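You operate a simulated robot arm through the tools that you are given. There is no shell and no other tool. Be economical: measure what you need, move in short steps, check, and stop when the job is done.

Carry out the task below with a simulated robot arm. There is one attempt and no reset: what you move stays moved.

TASK
Slide the leaf press along the dining table top until it stands next to the pad box.
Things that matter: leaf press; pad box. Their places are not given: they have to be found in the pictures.

It is judged by the outcome, as a careful person would: the job done as asked, and still so three seconds after it is handed in. It fails if anything else is knocked over, pushed out of place, dropped, spilled or broken.

THE ROBOT
A 7-joint arm with a two-finger parallel gripper, fixed in place. Base frame: the origin is at the foot of the arm, x ahead of it, y to its left, z up; the work surface is at about z = 0. Lengths are in m, angles in degrees, forces in N, time in s.
With the tool pointing down near the work surface it reaches from about 0.22 to 0.58 m from the base axis. Its first joint turns from -66.0 to 66.0 degrees. Payload 2.5 kg.
Tool frame: the origin (TCP) lies between the finger pads and is the grasp point; the fingertips stand 0.023 m ahead of it; z points along the fingers, y is the line along which they close. The gripper opens to 0.094 m. The fingers are 0.038 m wide and 0.01 m thick; the gripper's body (0.054 by 0.096 m) begins 0.039 m behind the TCP.
Orientation is that of the tool frame in the base frame, as a unit quaternion [x, y, z, w]. With the fingers straight down and closing along the base's y, the tool's x points along the base's -x, its y along +y and its z along -z.

THE INTERFACE
- The arm moves only by the tool step_arm. Its argument "steps" is a list of rows, each an object of numbers (a shift or turn left out is 0, a gripper value left out holds the last): "x", "y", "z": the shift along the tool's x, y, z in units of 150 mm (1.0 is 150 mm); "ax", "ay", "az": the turn, a rotation vector about the tool's x, y, z in units of 90 degrees (1.0 is 90 degrees); "jaw": the opening, from 0 (shut) to 1 (fully open). In form: [{"x": .., "y": .., "z": .., "ax": .., "ay": .., "az": .., "jaw": ..}, ...]. A call has 1 to 8 rows; each row is the pose to reach, as a shift and turn from the pose commanded when the call began, along the tool's axes at that moment. A call with a number of a shift or a turn outside -1 to 1 is refused whole. A row lasts 0.2 s, in which the tool goes at most 0.05 m and 8.6 degrees; a call with a longer step from one row to the next is refused whole, and so is a gripper value outside its range. A pose out of reach is approached as far as the arm can. The call stops where the force on the tool passes 40 N (or 10 N more than at its start, if that is more) or the arm is blocked; 0.2 s more then pass. The fingers move at their own pace (about 0.108 m/s each) and stop on an object; they squeeze with about 22 N. The grip force told is the motor's: it shows also when the fingers shut on nothing. Time passes only in rows, and 0.2 s behind the last, so rows that repeat a pose let the fingers close. It gives the time, the measured TCP pose, the force on the tool (base axes), the opening and the grip force at its end, in the units of the frame above (readings bear some noise).
- Cameras (640 x 400 px; columns grow to the right, rows downward): "scene" is fixed at [0.11, -0.4017, 0.5435]; the picture's right is [0.89, -0.45, 0.00], its down [-0.26, -0.51, -0.82] and it looks along [0.37, 0.73, -0.58] (base axes); focal length 352 px, centre (320, 200). "wrist" rides on the gripper at [-0.039, 0, -0.044] in the tool frame; the picture's right is [0.00, -1.00, 0.00], its down [0.97, 0.00, -0.24] and it looks along [0.24, 0.00, 0.97] (tool axes); focal length 218 px, centre (320, 200).
- snapshot(camera): a new picture of that camera. No time passes.
- probe_pixels(camera, pixels): for up to 12 pixels [column, row] of the newest picture of that camera ("zoom" is the newest enlarged one), the place [x, y, z] in the base frame of the surface seen there, good to about 0.002 m. No time passes.
- inspect(camera, box): a new picture of the part [left, top, right, bottom] of that camera's present view, enlarged. No time passes.
- hand_in(): hands the job in; it is judged then, once.

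Work in short steps. Measure before you move; look again where a grasp or a placing could have gone wrong, and mend it. You have 60 turns and 16 pictures in all, the two below and enlarged ones among them. Open the gripper and draw the arm clear of the work before you hand the job in, unless the task says otherwise; then end with one line.

The tools are called after "Call:" by a JSON object that holds its "name" and its "arguments". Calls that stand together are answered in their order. step_arm: Moves the arm, as the interface text tells. Its arguments: {"type":"object","properties":{"steps":{"type":"array"}},"required":["steps"]} The other tools are called the same way: snapshot (camera) takes a picture; probe_pixels (camera, pixels) gives the place of the surface under pixels of a picture; inspect (camera, box) takes an enlarged picture of a part of a camera's view; hand_in () hands the job in.

At the start:

```text
t: 0.0
ee_pos: [0.2062, 0.2345, 0.2349]
tcp_rot: [0.001, 1.0, 0.001, 0.0]
wrist_force: [0.0, 0.0, 0.1]
finger_gap: 0.094
gripper_force: 0.0
```

scene: 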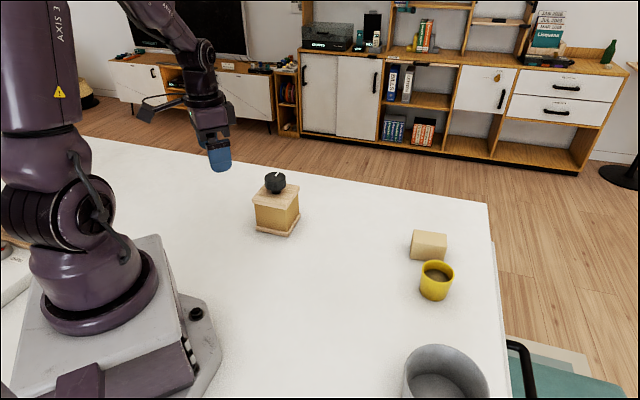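
wrist: 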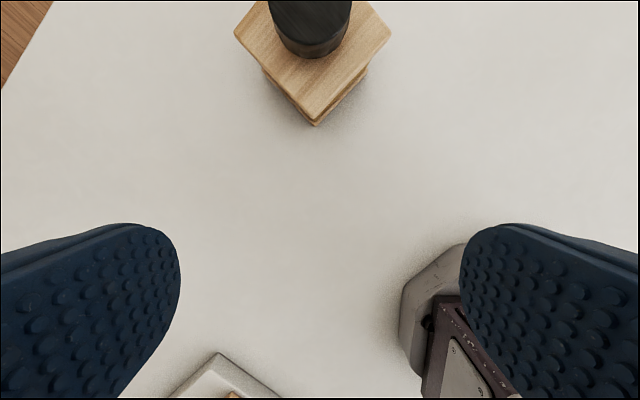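

The press with the black knob appears at scene (277,205), and the small wooden box at (428,245) is probably the pad box. I'll enlarge both areas and probe them.

Call:
{"name": "inspect", "arguments": {"camera": "scene", "box": [230, 150, 500, 320]}}

Call:
{"name": "probe_pixels", "arguments": {"camera": "scene", "pixels": [[275, 175], [275, 189], [253, 197], [279, 207], [299, 189], [257, 230], [288, 236], [299, 215], [412, 230], [446, 234], [410, 258], [440, 260]]}}

```text
2.35 times, centred on (365, 235) of scene
```

zoom: 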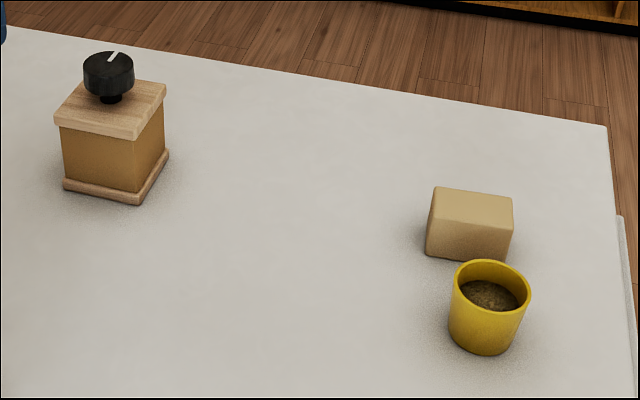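

```text
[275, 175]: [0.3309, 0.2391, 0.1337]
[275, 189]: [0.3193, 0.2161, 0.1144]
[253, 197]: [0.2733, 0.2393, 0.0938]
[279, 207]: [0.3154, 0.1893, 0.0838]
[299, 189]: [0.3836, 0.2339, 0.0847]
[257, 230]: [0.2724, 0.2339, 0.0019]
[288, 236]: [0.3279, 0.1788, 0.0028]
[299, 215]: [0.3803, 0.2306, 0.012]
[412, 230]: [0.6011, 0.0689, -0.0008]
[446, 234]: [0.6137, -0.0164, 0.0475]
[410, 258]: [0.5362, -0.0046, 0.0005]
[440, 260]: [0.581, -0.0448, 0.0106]
```

The tan block may be the pad box, but a white object with something brown on it shows at scene (10,260) and at the wrist bottom (225,385). I'll look at both before deciding.

Call:
{"name": "inspect", "arguments": {"camera": "scene", "box": [0, 220, 80, 320]}}

Call:
{"name": "probe_pixels", "arguments": {"camera": "wrist", "pixels": [[220, 356], [230, 394], [200, 385], [250, 385], [312, 122], [236, 32], [388, 32], [312, 55]]}}

Call:
{"name": "step_arm", "arguments": {"steps": [{"ay": -0.09}, {"ay": -0.18}, {"ay": -0.27}, {"ay": -0.36}]}}

Call:
{"name": "snapshot", "arguments": {"camera": "wrist"}}

```text
4.00 times, centred on (40, 270) of scene
```

zoom: 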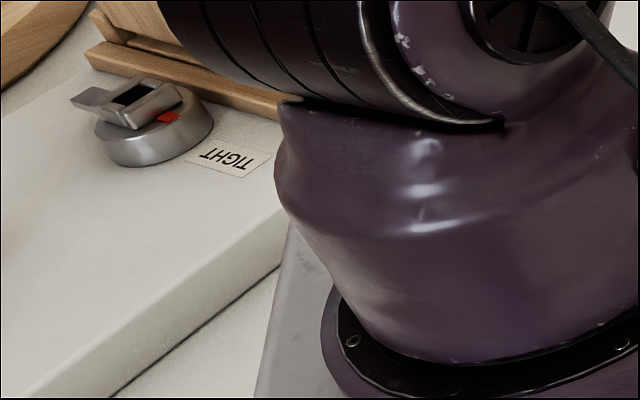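

```text
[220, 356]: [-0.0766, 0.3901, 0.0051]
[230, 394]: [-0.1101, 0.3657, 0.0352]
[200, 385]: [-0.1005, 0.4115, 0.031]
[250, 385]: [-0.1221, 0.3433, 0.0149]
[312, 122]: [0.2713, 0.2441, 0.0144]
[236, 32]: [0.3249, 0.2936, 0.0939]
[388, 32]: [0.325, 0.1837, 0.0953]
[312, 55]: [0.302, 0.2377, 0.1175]
```

```text
t: 1.0
ee_pos: [0.2066, 0.2366, 0.2339]
tcp_rot: [0.0, 0.96, 0.001, 0.28]
wrist_force: [-1.0, 0.0, -0.3]
finger_gap: 0.094
gripper_force: 0.1
```

```text
11 pictures are left
```

wrist: 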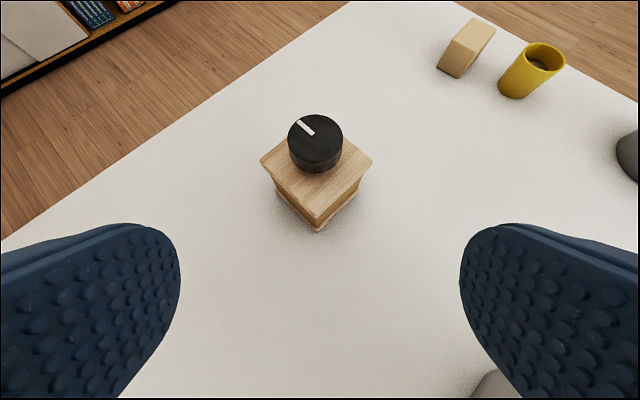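

The object behind the robot is a fixed device out of reach, so the tan box beside the yellow cup is the pad box. I'll measure it and the cup precisely.

Call:
{"name": "inspect", "arguments": {"camera": "scene", "box": [390, 215, 470, 315]}}

Call:
{"name": "inspect", "arguments": {"camera": "wrist", "box": [410, 0, 590, 112]}}

Call:
{"name": "probe_pixels", "arguments": {"camera": "wrist", "pixels": [[472, 20], [493, 30], [451, 42], [474, 50], [438, 67], [460, 77], [498, 90], [528, 50], [560, 65], [515, 98], [544, 44], [629, 170]]}}

Call:
{"name": "probe_pixels", "arguments": {"camera": "scene", "pixels": [[415, 231], [444, 236], [413, 244], [442, 249], [411, 256], [438, 260], [420, 272], [453, 272], [430, 298], [437, 263], [490, 210], [440, 345]]}}

```text
4.00 times, centred on (430, 265) of scene
```

zoom: 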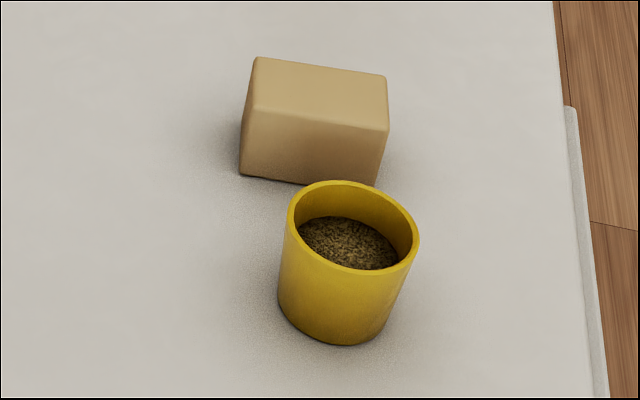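

```text
3.56 times, centred on (500, 56) of wrist
```

zoom: 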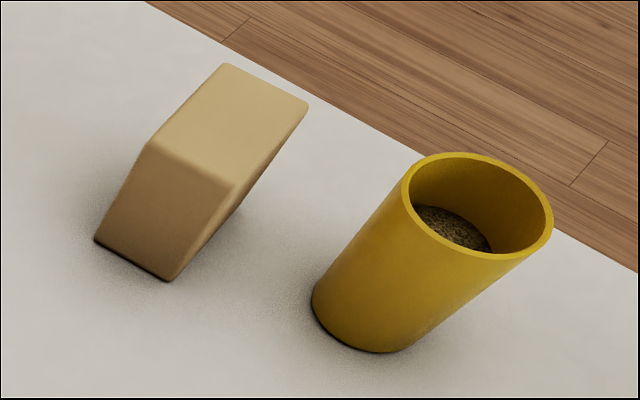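

```text
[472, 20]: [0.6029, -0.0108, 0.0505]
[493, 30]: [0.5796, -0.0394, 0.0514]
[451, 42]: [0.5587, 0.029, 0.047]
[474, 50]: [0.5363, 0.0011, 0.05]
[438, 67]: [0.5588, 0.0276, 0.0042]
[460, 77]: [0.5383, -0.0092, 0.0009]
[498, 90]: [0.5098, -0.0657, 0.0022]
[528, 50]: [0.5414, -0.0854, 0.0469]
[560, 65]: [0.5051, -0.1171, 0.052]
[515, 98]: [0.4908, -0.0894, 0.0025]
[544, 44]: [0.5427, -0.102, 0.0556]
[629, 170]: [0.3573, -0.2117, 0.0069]
```

```text
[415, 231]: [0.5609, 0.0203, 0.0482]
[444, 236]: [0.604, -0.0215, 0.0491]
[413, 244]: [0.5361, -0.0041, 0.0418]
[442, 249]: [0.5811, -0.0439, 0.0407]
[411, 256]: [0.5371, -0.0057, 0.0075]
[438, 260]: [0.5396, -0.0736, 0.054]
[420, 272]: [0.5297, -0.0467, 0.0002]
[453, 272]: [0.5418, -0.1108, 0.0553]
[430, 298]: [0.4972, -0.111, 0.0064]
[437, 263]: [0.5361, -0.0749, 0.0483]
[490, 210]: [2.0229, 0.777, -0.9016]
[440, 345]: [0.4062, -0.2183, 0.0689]
```

The pad box corners are about (0.536,-0.004), (0.560,0.025), (0.605,-0.013) and (0.581,-0.043), and it is 0.05 tall. The press is 0.078 square, set at 45° and centred near (0.327,0.238). I'll level the tool while refining the plate corners.

Call:
{"name": "probe_pixels", "arguments": {"camera": "wrist", "pixels": [[263, 160], [369, 161], [318, 221], [290, 192], [343, 194], [316, 135], [318, 230], [316, 165]]}}

Call:
{"name": "step_arm", "arguments": {"steps": [{"ay": 0.09}, {"ay": 0.18}, {"ay": 0.27}, {"ay": 0.36}, {"ay": 0.36}]}}

```text
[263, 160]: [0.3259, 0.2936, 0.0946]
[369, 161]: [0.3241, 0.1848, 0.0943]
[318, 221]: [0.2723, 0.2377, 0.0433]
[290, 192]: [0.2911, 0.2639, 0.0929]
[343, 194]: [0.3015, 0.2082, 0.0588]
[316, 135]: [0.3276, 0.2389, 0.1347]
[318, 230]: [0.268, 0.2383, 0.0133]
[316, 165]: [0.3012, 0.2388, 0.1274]
```

```text
t: 2.2
ee_pos: [0.2051, 0.2363, 0.2352]
tcp_rot: [0.0, 1.0, 0.0, -0.001]
wrist_force: [-1.0, -0.3, 0.6]
finger_gap: 0.0943
gripper_force: 0.1
```

The press centre is (0.326, 0.2385). I'll move above it at the same height and turn 45° so the fingers close along (0.7,0.7).

Call:
{"name": "step_arm", "arguments": {"steps": [{"x": -0.135, "az": 0.0834}, {"x": -0.27, "az": 0.1667}, {"x": -0.405, "az": 0.25}, {"x": -0.54, "az": 0.3333}, {"x": -0.675, "y": 0.01, "az": 0.4167}, {"x": -0.807, "y": 0.014, "az": 0.5}, {"x": -0.807, "y": 0.014, "az": 0.5}]}}

Call:
{"name": "snapshot", "arguments": {"camera": "wrist"}}

```text
t: 3.8
ee_pos: [0.3284, 0.2393, 0.2345]
tcp_rot: [0.384, 0.924, 0.0, 0.0]
wrist_force: [-0.6, -0.5, 0.3]
finger_gap: 0.0941
gripper_force: 0.1
```

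```text
8 pictures are left
```

wrist: 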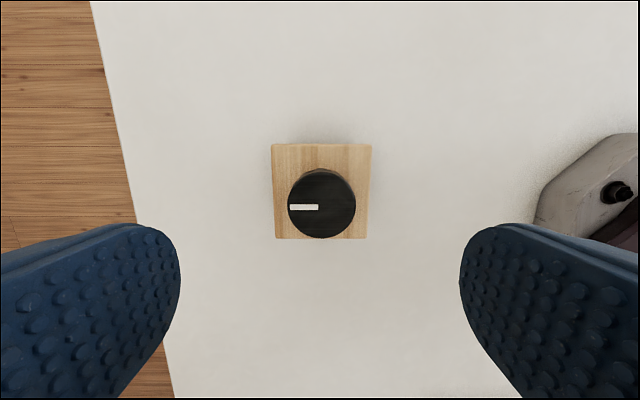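

The plate is square to the fingers and centred (columns 273–370). I'll descend to TCP z≈0.102, which keeps the gripper body above the knob top at 0.135.

Call:
{"name": "step_arm", "arguments": {"steps": [{"z": 0.2}, {"z": 0.4}, {"z": 0.6}, {"z": 0.75}, {"z": 0.83}, {"z": 0.88}, {"z": 0.88}]}}

```text
t: 5.4
ee_pos: [0.3285, 0.2365, 0.0993]
tcp_rot: [0.383, 0.924, 0.0, 0.0]
wrist_force: [-0.6, -0.6, 0.3]
finger_gap: 0.0941
gripper_force: 0.0
```

It descended without contact, so I'll close on the plate.

Call:
{"name": "step_arm", "arguments": {"steps": [{"jaw": 0.7}, {"jaw": 0.7}, {"jaw": 0.7}, {"jaw": 0.7}]}}

Call:
{"name": "snapshot", "arguments": {"camera": "scene"}}

```text
t: 6.4
ee_pos: [0.3266, 0.2368, 0.0994]
tcp_rot: [0.382, 0.924, 0.001, 0.0]
wrist_force: [0.5, 1.1, 0.0]
finger_gap: 0.0847
gripper_force: 22.1
```

```text
7 pictures are left
```

scene: 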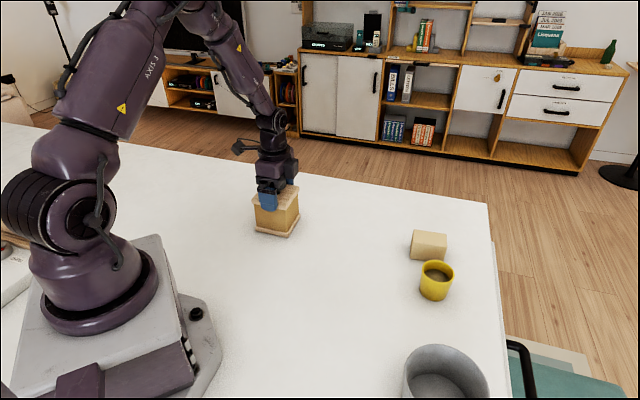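

It holds the plate at gap 0.085 with 22 N. I'll slide 3 cm slowly as a test and see whether the whole press follows.

Call:
{"name": "step_arm", "arguments": {"steps": [{"x": -0.05}, {"x": -0.1}, {"x": -0.15}, {"x": -0.2}, {"x": -0.2}]}}

Call:
{"name": "inspect", "arguments": {"camera": "scene", "box": [230, 150, 390, 250]}}

```text
t: 7.6
ee_pos: [0.3478, 0.2145, 0.1026]
tcp_rot: [0.382, 0.924, 0.0, 0.001]
wrist_force: [0.2, 0.8, 0.0]
finger_gap: 0.0845
gripper_force: 22.1
```

```text
4.00 times, centred on (310, 200) of scene
```

zoom: 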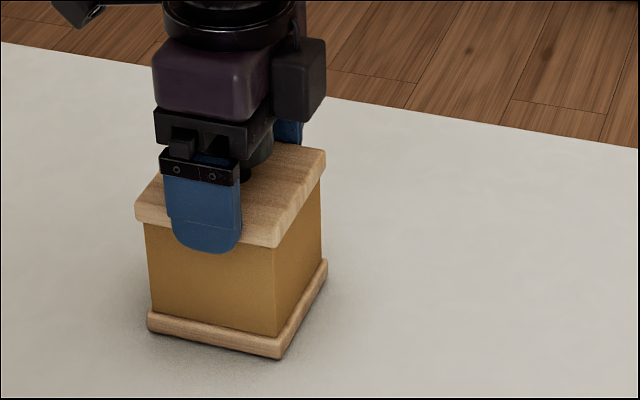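

The whole press follows upright. I'll check it is still on the table by probing its bottom edge at zoom (280,352).

Call:
{"name": "probe_pixels", "arguments": {"camera": "zoom", "pixels": [[280, 345], [280, 354], [280, 365], [152, 326], [326, 275], [280, 230], [138, 205], [325, 153]]}}

Call:
{"name": "step_arm", "arguments": {"steps": [{"x": -0.13, "y": -0.005}, {"x": -0.26, "y": -0.01, "az": -0.01}, {"x": -0.39, "y": -0.015, "az": -0.02}, {"x": -0.52, "y": -0.02, "az": -0.03}, {"x": -0.65, "y": -0.025, "az": -0.04}, {"x": -0.78, "y": -0.03, "az": -0.045}, {"x": -0.86, "y": -0.035, "az": -0.045}, {"x": -0.86, "y": -0.035, "az": -0.045}]}}

```text
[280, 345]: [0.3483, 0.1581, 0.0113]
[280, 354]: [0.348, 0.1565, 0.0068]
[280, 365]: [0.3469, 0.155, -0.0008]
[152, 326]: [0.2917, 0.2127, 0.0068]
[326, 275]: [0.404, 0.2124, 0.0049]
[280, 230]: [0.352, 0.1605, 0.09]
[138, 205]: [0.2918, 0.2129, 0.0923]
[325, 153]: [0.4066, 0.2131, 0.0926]
```

```text
t: 9.4
ee_pos: [0.4357, 0.1198, 0.1004]
tcp_rot: [0.35, 0.937, 0.0, 0.0]
wrist_force: [0.2, 0.8, -0.2]
finger_gap: 0.0846
gripper_force: 21.7
```

It is still on the table at (0.436,0.120), now turned to match the box. About 104 mm remain along the tool's -x and 9 mm along -y, so I'll go 90 mm and then look.

Call:
{"name": "step_arm", "arguments": {"steps": [{"x": -0.12, "y": -0.012}, {"x": -0.24, "y": -0.024}, {"x": -0.36, "y": -0.036}, {"x": -0.46, "y": -0.048}, {"x": -0.54, "y": -0.06}, {"x": -0.6, "y": -0.06}, {"x": -0.6, "y": -0.06}]}}

Call:
{"name": "inspect", "arguments": {"camera": "scene", "box": [330, 180, 490, 280]}}

```text
t: 11.0
ee_pos: [0.4965, 0.0549, 0.1022]
tcp_rot: [0.35, 0.937, 0.0, 0.0]
wrist_force: [0.8, -0.1, -4.6]
finger_gap: 0.0848
gripper_force: 22.3
```

```text
4.00 times, centred on (410, 230) of scene
```

zoom: 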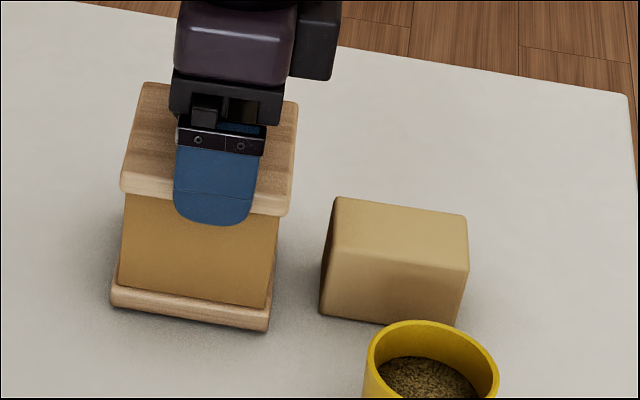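

The press is near the box, but the -4.6 N in z could mean a slight lift. I'll probe the bottoms and the gap.

Call:
{"name": "probe_pixels", "arguments": {"camera": "zoom", "pixels": [[268, 324], [268, 335], [285, 215], [297, 110], [122, 188], [112, 298], [322, 310], [322, 318], [325, 240], [338, 200], [145, 85], [278, 290]]}}

```text
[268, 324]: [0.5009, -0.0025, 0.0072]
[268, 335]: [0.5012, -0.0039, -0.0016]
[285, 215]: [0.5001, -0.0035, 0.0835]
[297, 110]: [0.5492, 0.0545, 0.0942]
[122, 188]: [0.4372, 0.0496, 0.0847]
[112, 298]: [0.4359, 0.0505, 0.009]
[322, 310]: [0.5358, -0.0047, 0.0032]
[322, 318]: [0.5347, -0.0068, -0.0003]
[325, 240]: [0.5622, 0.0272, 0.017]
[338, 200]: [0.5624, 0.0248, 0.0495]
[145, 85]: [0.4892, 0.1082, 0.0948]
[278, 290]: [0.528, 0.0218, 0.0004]
```

The press is on the table with its face parallel to the box, about 28 mm away. I'll advance 21 mm gently.

Call:
{"name": "step_arm", "arguments": {"steps": [{"x": -0.04, "y": 0.007}, {"x": -0.08, "y": 0.015}, {"x": -0.11, "y": 0.02}, {"x": -0.14, "y": 0.02}, {"x": -0.14, "y": 0.02}]}}

Call:
{"name": "inspect", "arguments": {"camera": "scene", "box": [330, 180, 490, 280]}}

Call:
{"name": "probe_pixels", "arguments": {"camera": "zoom", "pixels": [[302, 318], [301, 325], [322, 310], [338, 200], [468, 218], [460, 260]]}}

```text
t: 12.2
ee_pos: [0.5149, 0.0428, 0.1031]
tcp_rot: [0.35, 0.937, 0.0, -0.001]
wrist_force: [-0.2, -1.0, -5.8]
finger_gap: 0.0848
gripper_force: 22.0
```

```text
4.00 times, centred on (410, 230) of scene
```

zoom: 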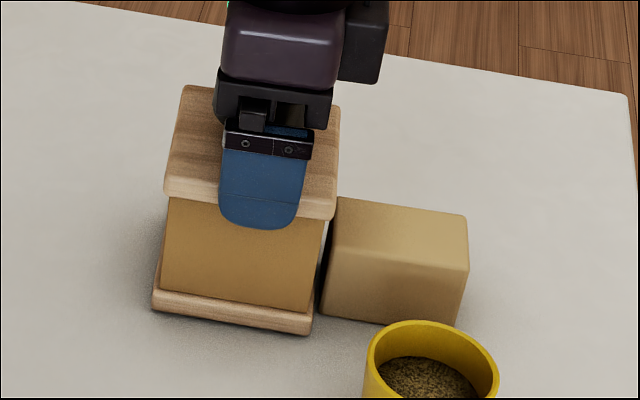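

```text
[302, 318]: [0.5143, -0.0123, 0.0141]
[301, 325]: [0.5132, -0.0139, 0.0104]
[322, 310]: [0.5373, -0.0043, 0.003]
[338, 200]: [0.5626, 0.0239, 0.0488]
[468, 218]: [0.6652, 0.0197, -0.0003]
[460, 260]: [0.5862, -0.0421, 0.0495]
```

The press stands about 7 mm from the pad box, which hasn't moved. I'll open and then raise straight up.

Call:
{"name": "step_arm", "arguments": {"steps": [{"jaw": 0.93}, {"jaw": 1.0}, {"jaw": 1.0}, {"jaw": 1.0}]}}

Call:
{"name": "step_arm", "arguments": {"steps": [{"z": -0.05}, {"z": -0.15}, {"z": -0.35}, {"z": -0.55}, {"z": -0.75}, {"z": -0.75, "x": 0.25}, {"z": -0.75, "x": 0.5}, {"z": -0.75, "x": 0.5}]}}

Call:
{"name": "snapshot", "arguments": {"camera": "scene"}}

```text
t: 13.2
ee_pos: [0.5145, 0.0431, 0.1028]
tcp_rot: [0.35, 0.937, -0.001, 0.0]
wrist_force: [-0.6, -0.5, 0.4]
finger_gap: 0.0938
gripper_force: 0.1
```

```text
t: 15.0
ee_pos: [0.4578, 0.0906, 0.2118]
tcp_rot: [0.351, 0.936, 0.0, 0.0]
wrist_force: [0.2, -0.2, -0.6]
finger_gap: 0.0943
gripper_force: 0.1
```

```text
3 pictures are left
```

scene: 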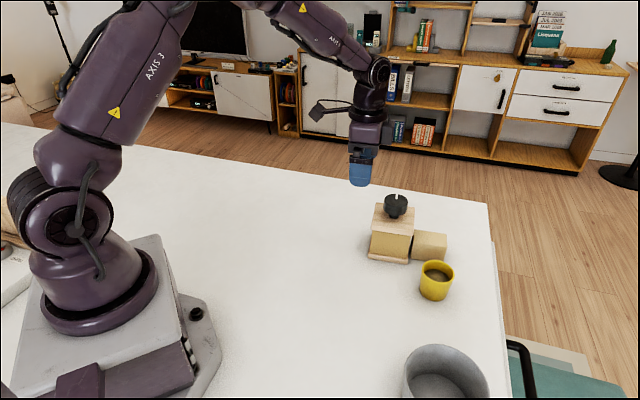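

The press stands upright beside the pad box, the cup and box haven't moved, and the arm is clear. I'll hand in.

Call:
{"name": "hand_in", "arguments": {}}

```text
The job is handed in.
```

The leaf press was slid along the table and now stands upright about 7 mm from the pad box; nothing else was moved.
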